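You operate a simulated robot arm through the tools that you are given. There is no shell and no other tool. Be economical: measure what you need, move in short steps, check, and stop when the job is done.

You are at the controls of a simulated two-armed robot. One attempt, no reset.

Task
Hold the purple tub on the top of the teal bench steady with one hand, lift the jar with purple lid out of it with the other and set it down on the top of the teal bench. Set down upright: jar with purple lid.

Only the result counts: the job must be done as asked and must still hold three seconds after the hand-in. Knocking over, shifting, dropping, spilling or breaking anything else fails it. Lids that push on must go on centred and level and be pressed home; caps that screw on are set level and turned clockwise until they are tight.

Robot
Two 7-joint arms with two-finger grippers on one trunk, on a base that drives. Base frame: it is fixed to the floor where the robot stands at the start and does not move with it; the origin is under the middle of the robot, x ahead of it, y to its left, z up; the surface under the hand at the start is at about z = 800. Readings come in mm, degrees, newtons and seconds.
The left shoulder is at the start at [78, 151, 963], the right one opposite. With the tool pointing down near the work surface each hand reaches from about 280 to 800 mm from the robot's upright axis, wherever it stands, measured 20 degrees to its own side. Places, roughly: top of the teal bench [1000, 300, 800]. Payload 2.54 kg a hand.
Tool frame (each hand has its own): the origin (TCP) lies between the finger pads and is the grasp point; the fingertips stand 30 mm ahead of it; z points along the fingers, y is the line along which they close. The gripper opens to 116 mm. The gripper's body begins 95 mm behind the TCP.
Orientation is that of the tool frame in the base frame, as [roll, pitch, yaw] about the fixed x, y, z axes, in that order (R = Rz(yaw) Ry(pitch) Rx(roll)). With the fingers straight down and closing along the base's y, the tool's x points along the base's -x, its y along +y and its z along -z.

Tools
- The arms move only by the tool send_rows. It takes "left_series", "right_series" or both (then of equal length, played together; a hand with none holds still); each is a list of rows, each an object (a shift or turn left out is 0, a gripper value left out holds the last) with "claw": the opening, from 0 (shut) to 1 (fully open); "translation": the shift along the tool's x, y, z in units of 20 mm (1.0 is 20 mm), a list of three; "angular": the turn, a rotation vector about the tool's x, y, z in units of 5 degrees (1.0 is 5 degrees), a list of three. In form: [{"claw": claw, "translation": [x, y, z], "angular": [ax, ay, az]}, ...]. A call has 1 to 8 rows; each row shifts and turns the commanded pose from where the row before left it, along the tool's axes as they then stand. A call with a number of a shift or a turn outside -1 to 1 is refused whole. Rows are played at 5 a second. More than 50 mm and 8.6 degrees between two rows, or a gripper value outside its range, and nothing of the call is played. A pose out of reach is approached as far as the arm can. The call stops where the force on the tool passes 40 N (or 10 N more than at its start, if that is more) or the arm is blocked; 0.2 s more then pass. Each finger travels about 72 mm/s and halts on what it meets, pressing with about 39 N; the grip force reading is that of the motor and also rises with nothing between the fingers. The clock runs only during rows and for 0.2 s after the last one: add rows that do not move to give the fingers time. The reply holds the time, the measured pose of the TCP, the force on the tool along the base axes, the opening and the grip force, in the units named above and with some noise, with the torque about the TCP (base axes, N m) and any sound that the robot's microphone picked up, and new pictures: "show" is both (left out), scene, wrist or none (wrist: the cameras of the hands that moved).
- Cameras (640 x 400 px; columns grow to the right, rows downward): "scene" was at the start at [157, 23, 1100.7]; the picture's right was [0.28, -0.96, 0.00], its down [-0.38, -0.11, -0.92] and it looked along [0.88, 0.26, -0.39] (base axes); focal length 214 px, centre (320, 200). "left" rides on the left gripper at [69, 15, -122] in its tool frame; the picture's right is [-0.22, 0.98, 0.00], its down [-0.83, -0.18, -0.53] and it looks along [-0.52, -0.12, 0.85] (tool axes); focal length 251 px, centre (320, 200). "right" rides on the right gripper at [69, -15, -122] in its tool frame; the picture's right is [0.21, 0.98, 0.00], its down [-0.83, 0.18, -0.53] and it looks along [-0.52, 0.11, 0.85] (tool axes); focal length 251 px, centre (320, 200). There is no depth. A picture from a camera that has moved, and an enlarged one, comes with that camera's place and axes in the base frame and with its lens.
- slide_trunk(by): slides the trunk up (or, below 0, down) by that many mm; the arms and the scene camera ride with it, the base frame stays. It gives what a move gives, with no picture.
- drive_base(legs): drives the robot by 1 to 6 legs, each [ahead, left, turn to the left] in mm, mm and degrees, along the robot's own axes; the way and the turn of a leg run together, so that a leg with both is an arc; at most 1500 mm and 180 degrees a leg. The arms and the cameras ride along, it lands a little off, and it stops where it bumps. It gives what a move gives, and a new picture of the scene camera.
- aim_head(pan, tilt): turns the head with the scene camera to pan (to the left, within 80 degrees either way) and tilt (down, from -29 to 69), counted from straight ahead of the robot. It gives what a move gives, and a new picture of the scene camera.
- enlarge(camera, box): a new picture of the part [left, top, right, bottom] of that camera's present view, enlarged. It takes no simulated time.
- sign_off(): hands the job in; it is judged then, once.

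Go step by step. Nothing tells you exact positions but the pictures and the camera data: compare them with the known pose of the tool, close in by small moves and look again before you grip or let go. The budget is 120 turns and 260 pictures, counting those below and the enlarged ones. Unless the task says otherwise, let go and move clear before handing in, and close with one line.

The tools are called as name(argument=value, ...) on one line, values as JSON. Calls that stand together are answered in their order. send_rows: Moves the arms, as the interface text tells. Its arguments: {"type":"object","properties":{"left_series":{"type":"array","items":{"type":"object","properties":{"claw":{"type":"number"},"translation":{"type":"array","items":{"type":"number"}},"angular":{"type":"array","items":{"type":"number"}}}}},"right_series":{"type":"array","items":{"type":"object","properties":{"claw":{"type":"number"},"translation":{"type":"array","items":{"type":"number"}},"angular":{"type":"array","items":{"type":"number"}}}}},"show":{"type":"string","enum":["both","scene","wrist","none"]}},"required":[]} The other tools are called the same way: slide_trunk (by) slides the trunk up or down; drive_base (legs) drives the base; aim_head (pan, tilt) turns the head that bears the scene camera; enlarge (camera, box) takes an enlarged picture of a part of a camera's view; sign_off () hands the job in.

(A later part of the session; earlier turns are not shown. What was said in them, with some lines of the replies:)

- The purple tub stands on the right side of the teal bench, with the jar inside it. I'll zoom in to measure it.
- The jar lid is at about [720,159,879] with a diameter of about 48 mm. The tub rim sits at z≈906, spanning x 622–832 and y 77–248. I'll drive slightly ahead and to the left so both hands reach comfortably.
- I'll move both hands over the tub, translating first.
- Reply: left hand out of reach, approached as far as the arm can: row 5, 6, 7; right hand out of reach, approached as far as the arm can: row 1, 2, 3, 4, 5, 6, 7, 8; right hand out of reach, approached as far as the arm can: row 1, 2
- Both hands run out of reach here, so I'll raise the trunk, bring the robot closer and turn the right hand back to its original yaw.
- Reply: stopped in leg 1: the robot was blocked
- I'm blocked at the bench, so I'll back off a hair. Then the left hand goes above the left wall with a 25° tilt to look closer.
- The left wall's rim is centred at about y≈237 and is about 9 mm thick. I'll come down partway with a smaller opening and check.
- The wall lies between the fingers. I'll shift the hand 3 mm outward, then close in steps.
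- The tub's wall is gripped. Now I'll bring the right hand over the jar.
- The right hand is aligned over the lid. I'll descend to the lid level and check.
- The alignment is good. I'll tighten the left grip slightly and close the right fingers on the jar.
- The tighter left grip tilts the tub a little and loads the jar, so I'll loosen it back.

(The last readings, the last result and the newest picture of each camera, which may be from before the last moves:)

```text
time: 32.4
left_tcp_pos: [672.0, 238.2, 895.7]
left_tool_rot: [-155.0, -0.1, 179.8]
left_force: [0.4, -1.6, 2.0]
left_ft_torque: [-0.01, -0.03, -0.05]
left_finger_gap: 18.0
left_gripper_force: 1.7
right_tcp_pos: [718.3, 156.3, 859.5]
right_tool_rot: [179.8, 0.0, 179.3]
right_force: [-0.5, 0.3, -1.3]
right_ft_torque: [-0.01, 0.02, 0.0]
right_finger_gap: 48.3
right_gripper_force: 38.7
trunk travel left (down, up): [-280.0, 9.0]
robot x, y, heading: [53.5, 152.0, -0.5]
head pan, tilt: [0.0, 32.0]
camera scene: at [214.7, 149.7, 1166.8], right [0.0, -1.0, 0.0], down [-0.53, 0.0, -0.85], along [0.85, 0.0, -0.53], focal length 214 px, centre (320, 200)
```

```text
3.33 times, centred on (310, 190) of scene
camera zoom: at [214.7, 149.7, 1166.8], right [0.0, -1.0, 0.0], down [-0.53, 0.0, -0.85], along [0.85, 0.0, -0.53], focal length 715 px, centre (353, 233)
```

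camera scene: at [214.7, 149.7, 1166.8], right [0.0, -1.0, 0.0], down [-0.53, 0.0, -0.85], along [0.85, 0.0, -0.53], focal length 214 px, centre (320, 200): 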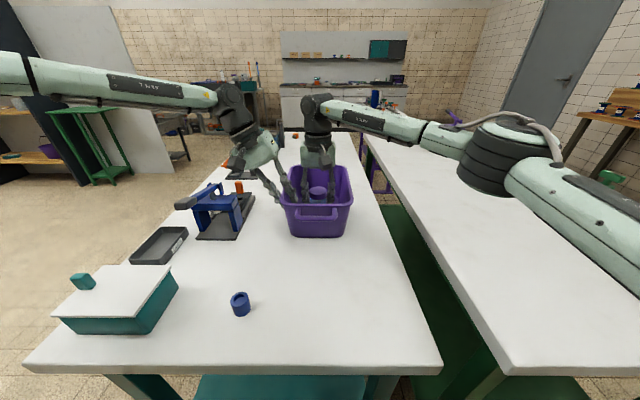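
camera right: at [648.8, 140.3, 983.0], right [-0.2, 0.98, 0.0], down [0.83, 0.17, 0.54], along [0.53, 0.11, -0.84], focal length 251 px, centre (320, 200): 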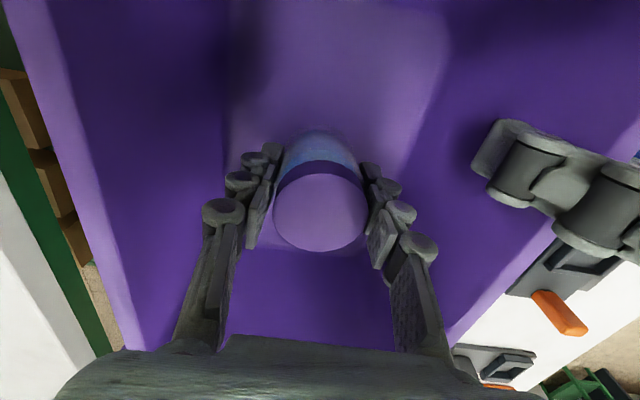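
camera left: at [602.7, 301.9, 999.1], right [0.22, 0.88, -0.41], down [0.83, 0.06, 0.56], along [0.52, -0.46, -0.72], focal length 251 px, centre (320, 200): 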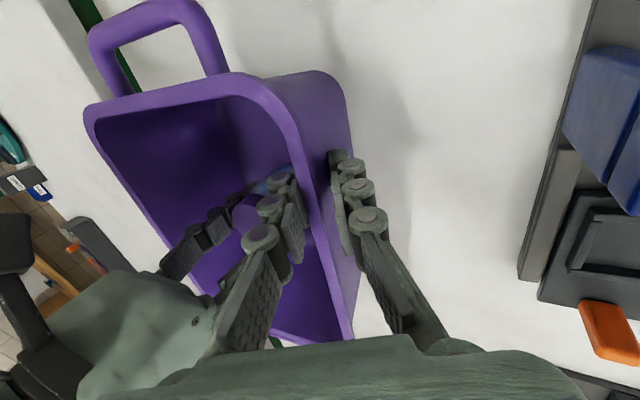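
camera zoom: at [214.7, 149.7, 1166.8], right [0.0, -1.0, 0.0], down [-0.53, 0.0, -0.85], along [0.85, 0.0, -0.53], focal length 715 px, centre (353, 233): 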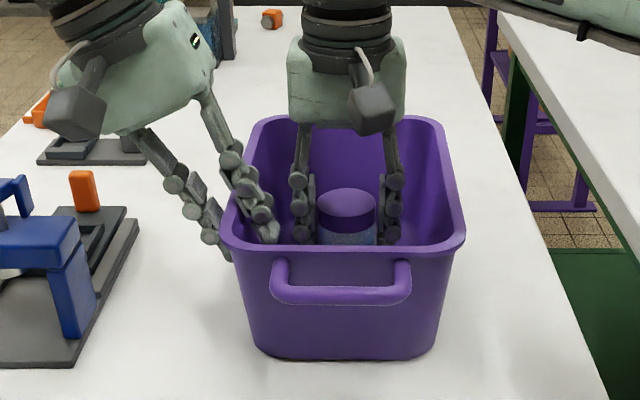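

Now I'll lift the jar straight up while the left hand steadies the tub.

send_rows(left_series=[{"claw": 0.13}, {}, {}, {}, {}, {}, {}, {}], right_series=[{}, {"translation": [0, 0, -0.5]}, {"translation": [0, 0, -1]}, {"translation": [0, 0, -1]}, {"translation": [0, 0, -1]}, {"translation": [0, 0, -1]}, {"translation": [0, 0, -1]}, {"translation": [0, 0, -1]}], show="scene")

enlarge(camera="scene", box=[240, 110, 380, 230])

```text
time: 34.2
left_tcp_pos: [672.5, 236.9, 896.2]
left_tool_rot: [-155.0, 0.1, 179.8]
left_force: [-1.1, 0.7, 2.3]
left_ft_torque: [0.26, -0.12, -0.13]
left_finger_gap: 17.7
left_gripper_force: 5.9
right_tcp_pos: [715.4, 155.9, 991.3]
right_tool_rot: [179.9, -0.1, 179.5]
right_force: [0.1, 1.3, -0.7]
right_ft_torque: [0.06, -0.02, 0.01]
right_finger_gap: 48.6
right_gripper_force: 39.0
trunk travel left (down, up): [-280.0, 9.0]
robot x, y, heading: [58.8, 153.9, -0.5]
head pan, tilt: [0.0, 32.0]
camera scene: at [214.5, 149.8, 1166.8], right [0.0, -1.0, 0.0], down [-0.53, 0.0, -0.85], along [0.85, 0.0, -0.53], focal length 214 px, centre (320, 200)
```

scene: 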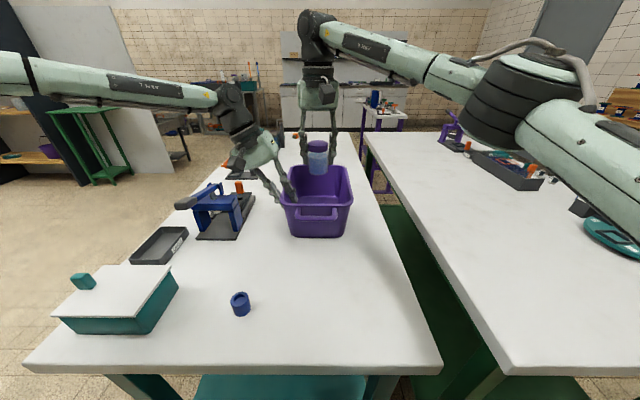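

```text
3.33 times, centred on (310, 170) of scene
camera zoom: at [214.5, 149.8, 1166.8], right [0.0, -1.0, 0.0], down [-0.53, 0.0, -0.85], along [0.85, 0.0, -0.53], focal length 715 px, centre (353, 300)
```

zoom: 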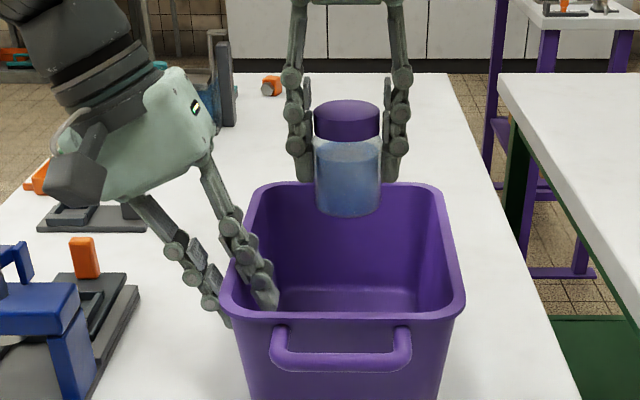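

The jar is clear of the tub. I'll carry it toward the robot over free bench at about [500,105].

send_rows(right_series=[{"translation": [0.5, -0.2, -0.5]}, {"translation": [1, -0.25, 0]}, {"translation": [1, -0.25, 0]}, {"translation": [1, -0.25, 0]}, {"translation": [1, -0.25, 0]}, {"translation": [1, -0.25, 0]}, {"translation": [1, -0.25, 0]}, {"translation": [1, -0.25, 0]}], show="none")

send_rows(right_series=[{"translation": [1, -0.25, 0.5]}, {"translation": [1, -0.25, 1]}, {"translation": [1, 0, 1]}, {"translation": [0.3, 0, 1]}, {"translation": [0, 0, 1]}, {}], show="both")

```text
time: 36.0
left_tcp_pos: [671.1, 238.1, 895.8]
left_tool_rot: [-154.9, 0.0, 179.8]
left_force: [0.4, 0.3, 1.7]
left_ft_torque: [-0.23, 0.03, 0.02]
left_finger_gap: 15.0
left_gripper_force: 14.6
right_tcp_pos: [566.4, 116.7, 999.0]
right_tool_rot: [179.8, 0.0, 179.4]
right_force: [-0.7, -0.3, -0.9]
right_ft_torque: [0.03, -0.02, 0.02]
right_finger_gap: 48.5
right_gripper_force: 39.7
trunk travel left (down, up): [-280.0, 9.0]
robot x, y, heading: [64.2, 150.0, -0.5]
head pan, tilt: [0.0, 32.0]
```

```text
time: 37.4
left_tcp_pos: [671.1, 237.8, 895.0]
left_tool_rot: [-155.0, 0.0, 179.8]
left_force: [1.1, -0.6, 1.6]
left_ft_torque: [0.2, 0.02, -0.13]
left_finger_gap: 17.7
left_gripper_force: 6.5
right_tcp_pos: [501.0, 107.0, 910.9]
right_tool_rot: [179.7, 0.2, 179.4]
right_force: [0.4, -0.4, -1.7]
right_ft_torque: [0.01, -0.02, 0.01]
right_finger_gap: 48.6
right_gripper_force: 38.9
trunk travel left (down, up): [-280.0, 9.0]
robot x, y, heading: [56.2, 152.1, -0.4]
head pan, tilt: [0.0, 32.0]
camera scene: at [214.7, 149.7, 1166.8], right [0.0, -1.0, 0.0], down [-0.53, 0.0, -0.85], along [0.85, 0.0, -0.53], focal length 214 px, centre (320, 200)
camera right: at [431.5, 93.1, 1032.7], right [-0.2, 0.98, 0.0], down [0.83, 0.17, 0.54], along [0.52, 0.11, -0.84], focal length 251 px, centre (320, 200)
```

scene: 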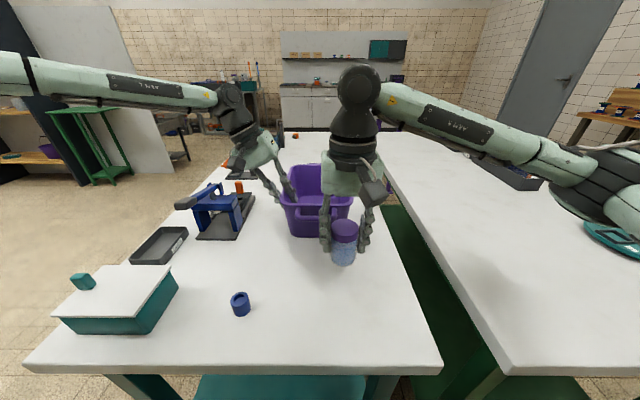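
right: 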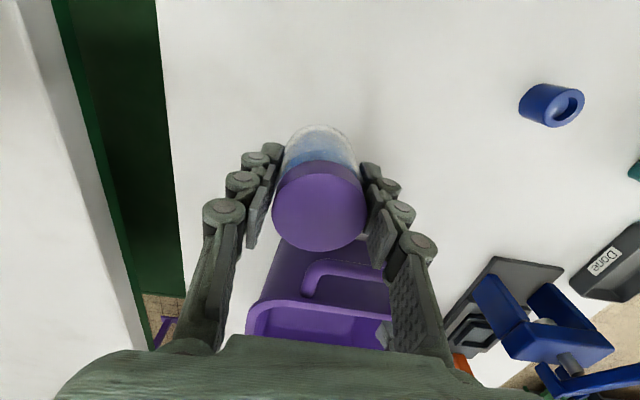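

send_rows(right_series=[{"translation": [0, 0, 0.8]}, {"translation": [0, 0, 0.8]}, {"translation": [0, 0, 0.7]}, {"translation": [0, 0, 0.2]}, {}], show="none")

enlarge(camera="scene", box=[290, 190, 410, 290])

```text
time: 38.6
left_tcp_pos: [672.9, 237.6, 896.0]
left_tool_rot: [-155.0, 0.0, 179.8]
left_force: [-1.3, 1.7, 1.8]
left_ft_torque: [0.34, -0.26, -0.12]
left_finger_gap: 17.6
left_gripper_force: 11.4
right_tcp_pos: [502.6, 108.6, 861.1]
right_tool_rot: [179.8, 0.1, 179.4]
right_force: [-0.4, 0.0, -0.9]
right_ft_torque: [0.02, 0.0, -0.01]
right_finger_gap: 48.3
right_gripper_force: 38.9
trunk travel left (down, up): [-280.0, 9.0]
robot x, y, heading: [56.2, 153.7, -0.2]
head pan, tilt: [0.0, 32.0]
```

```text
4.00 times, centred on (350, 240) of scene
camera zoom: at [214.7, 149.7, 1166.8], right [0.0, -1.0, 0.0], down [-0.53, 0.0, -0.85], along [0.85, 0.0, -0.53], focal length 858 px, centre (200, 40)
```

zoom: 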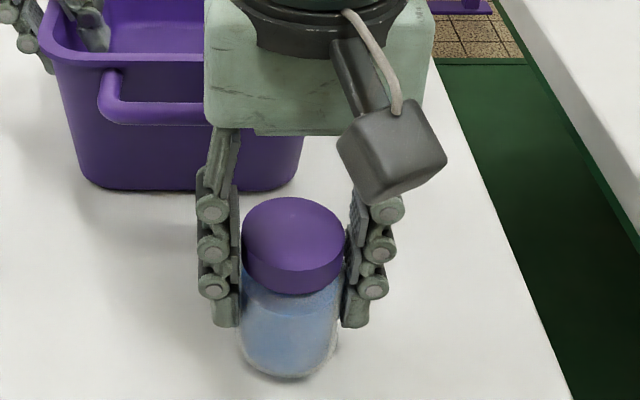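

send_rows(right_series=[{"translation": [0, 0, 0.15]}, {"translation": [0, 0, 0.1]}, {"translation": [0, 0, 0.1]}, {}], show="none")

```text
time: 39.6
left_tcp_pos: [672.2, 237.9, 895.0]
left_tool_rot: [-155.0, 0.0, 180.0]
left_force: [0.2, -1.7, 2.4]
left_ft_torque: [0.12, 0.09, 0.05]
left_finger_gap: 15.8
left_gripper_force: 1.2
right_tcp_pos: [500.5, 108.0, 854.3]
right_tool_rot: [179.8, -0.1, 179.3]
right_force: [0.6, 0.8, -0.9]
right_ft_torque: [0.05, 0.0, -0.01]
right_finger_gap: 48.7
right_gripper_force: 39.6
trunk travel left (down, up): [-280.0, 9.0]
robot x, y, heading: [57.7, 154.0, -0.2]
head pan, tilt: [0.0, 32.0]
```

send_rows(right_series=[{"translation": [0, 0, 0.1]}, {"translation": [0, 0, 0.1]}, {}], show="none")

```text
time: 40.4
left_tcp_pos: [669.4, 237.8, 897.8]
left_tool_rot: [-155.1, 0.2, 179.8]
left_force: [-0.9, 0.8, 1.5]
left_ft_torque: [0.29, -0.21, -0.14]
left_finger_gap: 16.5
left_gripper_force: 10.8
right_tcp_pos: [502.4, 108.1, 852.3]
right_tool_rot: [179.8, 0.5, 179.4]
right_force: [1.3, -1.8, 35.5]
right_ft_torque: [-0.11, 0.15, 0.03]
right_finger_gap: 48.4
right_gripper_force: 38.6
trunk travel left (down, up): [-280.0, 9.0]
robot x, y, heading: [56.7, 149.5, -0.3]
head pan, tilt: [0.0, 32.0]
```

The jar has touched the bench. I'll relieve the pressure, then release it.

send_rows(right_series=[{"translation": [0, 0, -0.08]}, {}, {}], show="none")

send_rows(right_series=[{"claw": 0.44}, {"claw": 0.48}, {"claw": 0.55}, {"claw": 0.68}, {}], show="wrist")

```text
time: 41.2
left_tcp_pos: [671.5, 238.2, 896.0]
left_tool_rot: [-154.9, 0.1, 179.9]
left_force: [0.5, -0.6, 1.5]
left_ft_torque: [0.2, 0.03, -0.12]
left_finger_gap: 17.4
left_gripper_force: 5.6
right_tcp_pos: [500.3, 109.0, 852.7]
right_tool_rot: [179.7, 0.3, 179.4]
right_force: [7.9, 1.0, 29.2]
right_ft_torque: [0.06, -0.5, 0.01]
right_finger_gap: 48.4
right_gripper_force: 39.1
trunk travel left (down, up): [-280.0, 9.0]
robot x, y, heading: [59.6, 154.5, -0.3]
head pan, tilt: [0.0, 32.0]
```

```text
time: 42.4
left_tcp_pos: [672.2, 238.4, 895.3]
left_tool_rot: [-155.1, -0.1, 179.8]
left_force: [-0.5, -2.3, 0.2]
left_ft_torque: [0.05, -0.01, 0.05]
left_finger_gap: 14.1
left_gripper_force: 0.0
right_tcp_pos: [500.5, 108.8, 851.9]
right_tool_rot: [179.9, 0.0, 179.4]
right_force: [0.0, -0.5, -0.4]
right_ft_torque: [0.0, 0.01, 0.0]
right_finger_gap: 78.6
right_gripper_force: 0.1
trunk travel left (down, up): [-280.0, 9.0]
robot x, y, heading: [56.0, 152.0, 0.0]
head pan, tilt: [0.0, 32.0]
camera right: at [431.9, 93.8, 973.2], right [-0.2, 0.98, 0.0], down [0.83, 0.17, 0.53], along [0.52, 0.11, -0.84], focal length 251 px, centre (320, 200)
```

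right: 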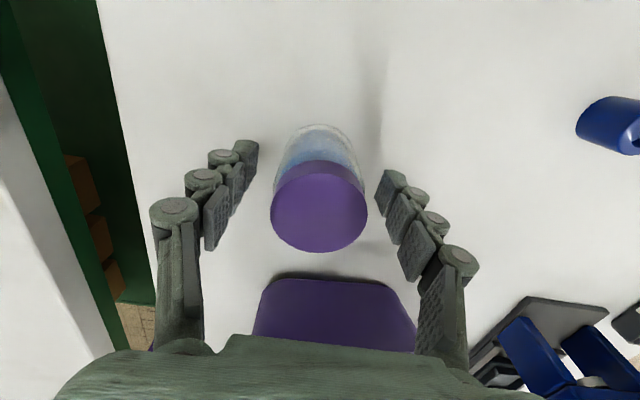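

The jar is released and upright. I'll raise the right hand and open the left fingers slightly.

send_rows(right_series=[{"translation": [0, 0, -0.8]}, {"translation": [0, 0, -1]}, {"translation": [0, 0, -1]}, {"translation": [0, 0, -1]}, {"translation": [0, 0, -1]}, {"translation": [0, 0, -1]}, {"translation": [0, 0, -1]}, {"translation": [0, 0, -1]}], left_series=[{"claw": 0.16}, {"claw": 0.2}, {"claw": 0.25}, {"claw": 0.3}, {"claw": 0.36}, {"claw": 0.42}, {}, {}], show="both")

```text
time: 44.2
left_tcp_pos: [672.6, 238.3, 896.3]
left_tool_rot: [-155.0, -0.1, 179.7]
left_force: [-0.2, 0.3, -0.6]
left_ft_torque: [0.02, 0.03, 0.01]
left_finger_gap: 48.8
left_gripper_force: 0.0
right_tcp_pos: [499.8, 108.2, 1006.8]
right_tool_rot: [179.9, -0.1, 179.4]
right_force: [-0.3, 0.0, 0.1]
right_ft_torque: [-0.01, 0.01, 0.03]
right_finger_gap: 78.8
right_gripper_force: 0.1
trunk travel left (down, up): [-280.0, 9.0]
robot x, y, heading: [57.1, 152.8, -0.4]
head pan, tilt: [0.0, 32.0]
camera scene: at [214.6, 150.0, 1166.8], right [0.0, -1.0, 0.0], down [-0.53, 0.0, -0.85], along [0.85, 0.0, -0.53], focal length 214 px, centre (320, 200)
camera right: at [431.5, 93.1, 1128.4], right [-0.21, 0.98, 0.0], down [0.83, 0.17, 0.53], along [0.52, 0.11, -0.85], focal length 251 px, centre (320, 200)
camera left: at [603.2, 302.2, 998.9], right [0.22, 0.88, -0.41], down [0.83, 0.06, 0.56], along [0.52, -0.46, -0.72], focal length 251 px, centre (320, 200)
```

scene: 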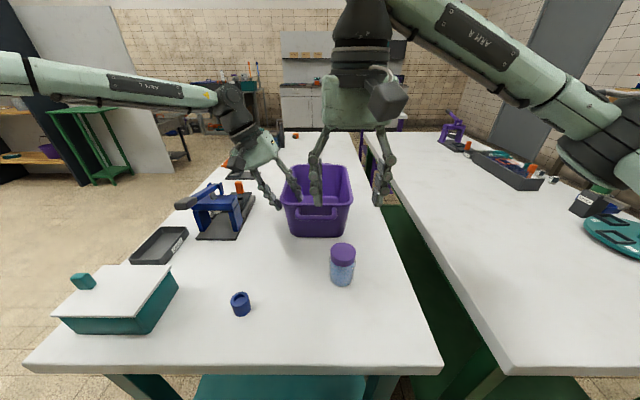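
right: 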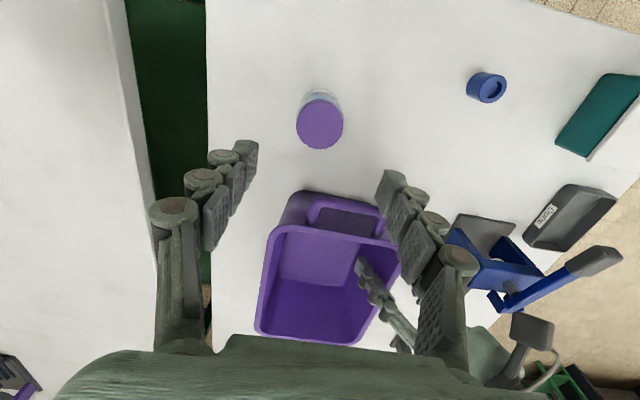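
left: 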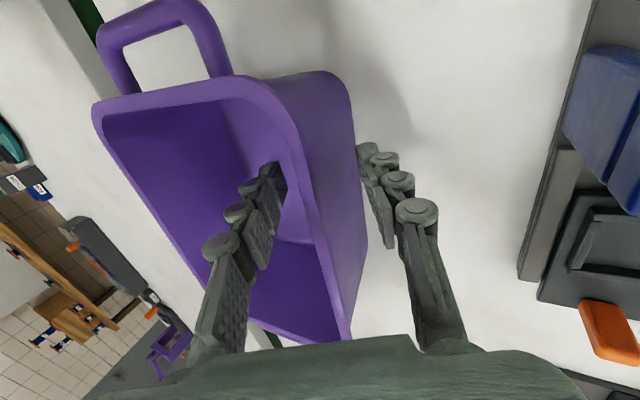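

Now I'll withdraw the left hand along its own axis.

send_rows(left_series=[{"translation": [0, 0, -0.9]}, {"translation": [0, 0, -0.9]}, {"translation": [0, 0, -0.9]}, {"translation": [0, 0, -0.9]}, {"translation": [0, 0, -0.9]}, {"translation": [0, 0, -0.9]}, {"translation": [0, 0, -0.9]}, {}], show="scene")

enlarge(camera="scene", box=[260, 150, 400, 300])

```text
time: 46.0
left_tcp_pos: [673.6, 290.7, 1010.1]
left_tool_rot: [-155.0, 0.0, 179.7]
left_force: [-1.5, 0.4, -0.8]
left_ft_torque: [-0.01, 0.04, 0.01]
left_finger_gap: 48.8
left_gripper_force: 0.0
right_tcp_pos: [501.6, 106.5, 1006.6]
right_tool_rot: [179.9, -0.1, 179.3]
right_force: [-0.3, -0.5, 0.3]
right_ft_torque: [-0.01, -0.03, -0.03]
right_finger_gap: 78.7
right_gripper_force: 0.0
trunk travel left (down, up): [-280.0, 9.0]
robot x, y, heading: [56.8, 151.1, -0.4]
head pan, tilt: [0.0, 32.0]
camera scene: at [214.8, 149.9, 1166.8], right [0.0, -1.0, 0.0], down [-0.53, 0.0, -0.85], along [0.85, 0.0, -0.53], focal length 214 px, centre (320, 200)
```

scene: 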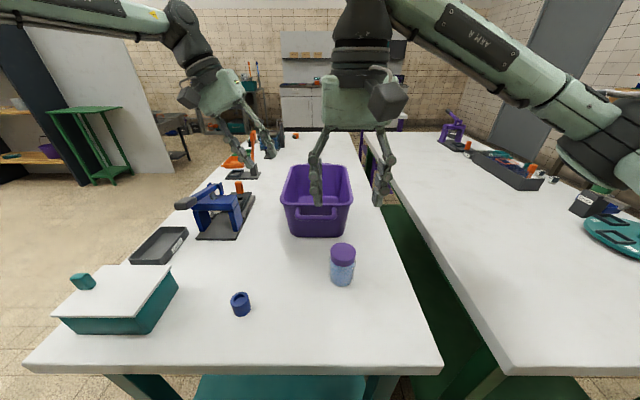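

```text
2.67 times, centred on (330, 225) of scene
camera zoom: at [214.8, 149.9, 1166.8], right [0.0, -1.0, 0.0], down [-0.53, 0.0, -0.85], along [0.85, 0.0, -0.53], focal length 572 px, centre (293, 133)
```

zoom: 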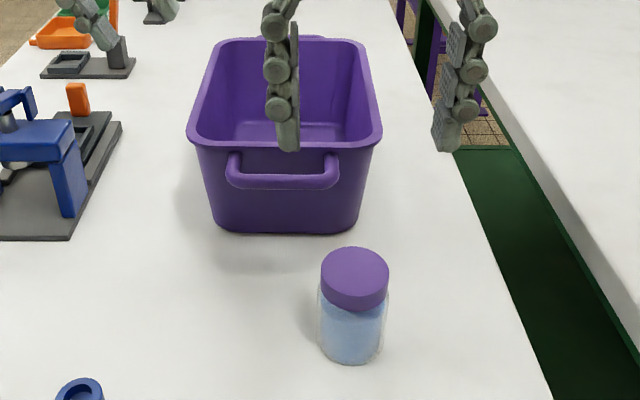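

The jar stands upright on the bench, the tub is where it started, and both hands are clear, so I'm handing in.

sign_off()

```text
The job is handed in.
```

I lifted the jar with the purple lid out of the tub and set it upright on the teal bench; the tub ended up essentially where it started, though the left-hand grip briefly tilted it.
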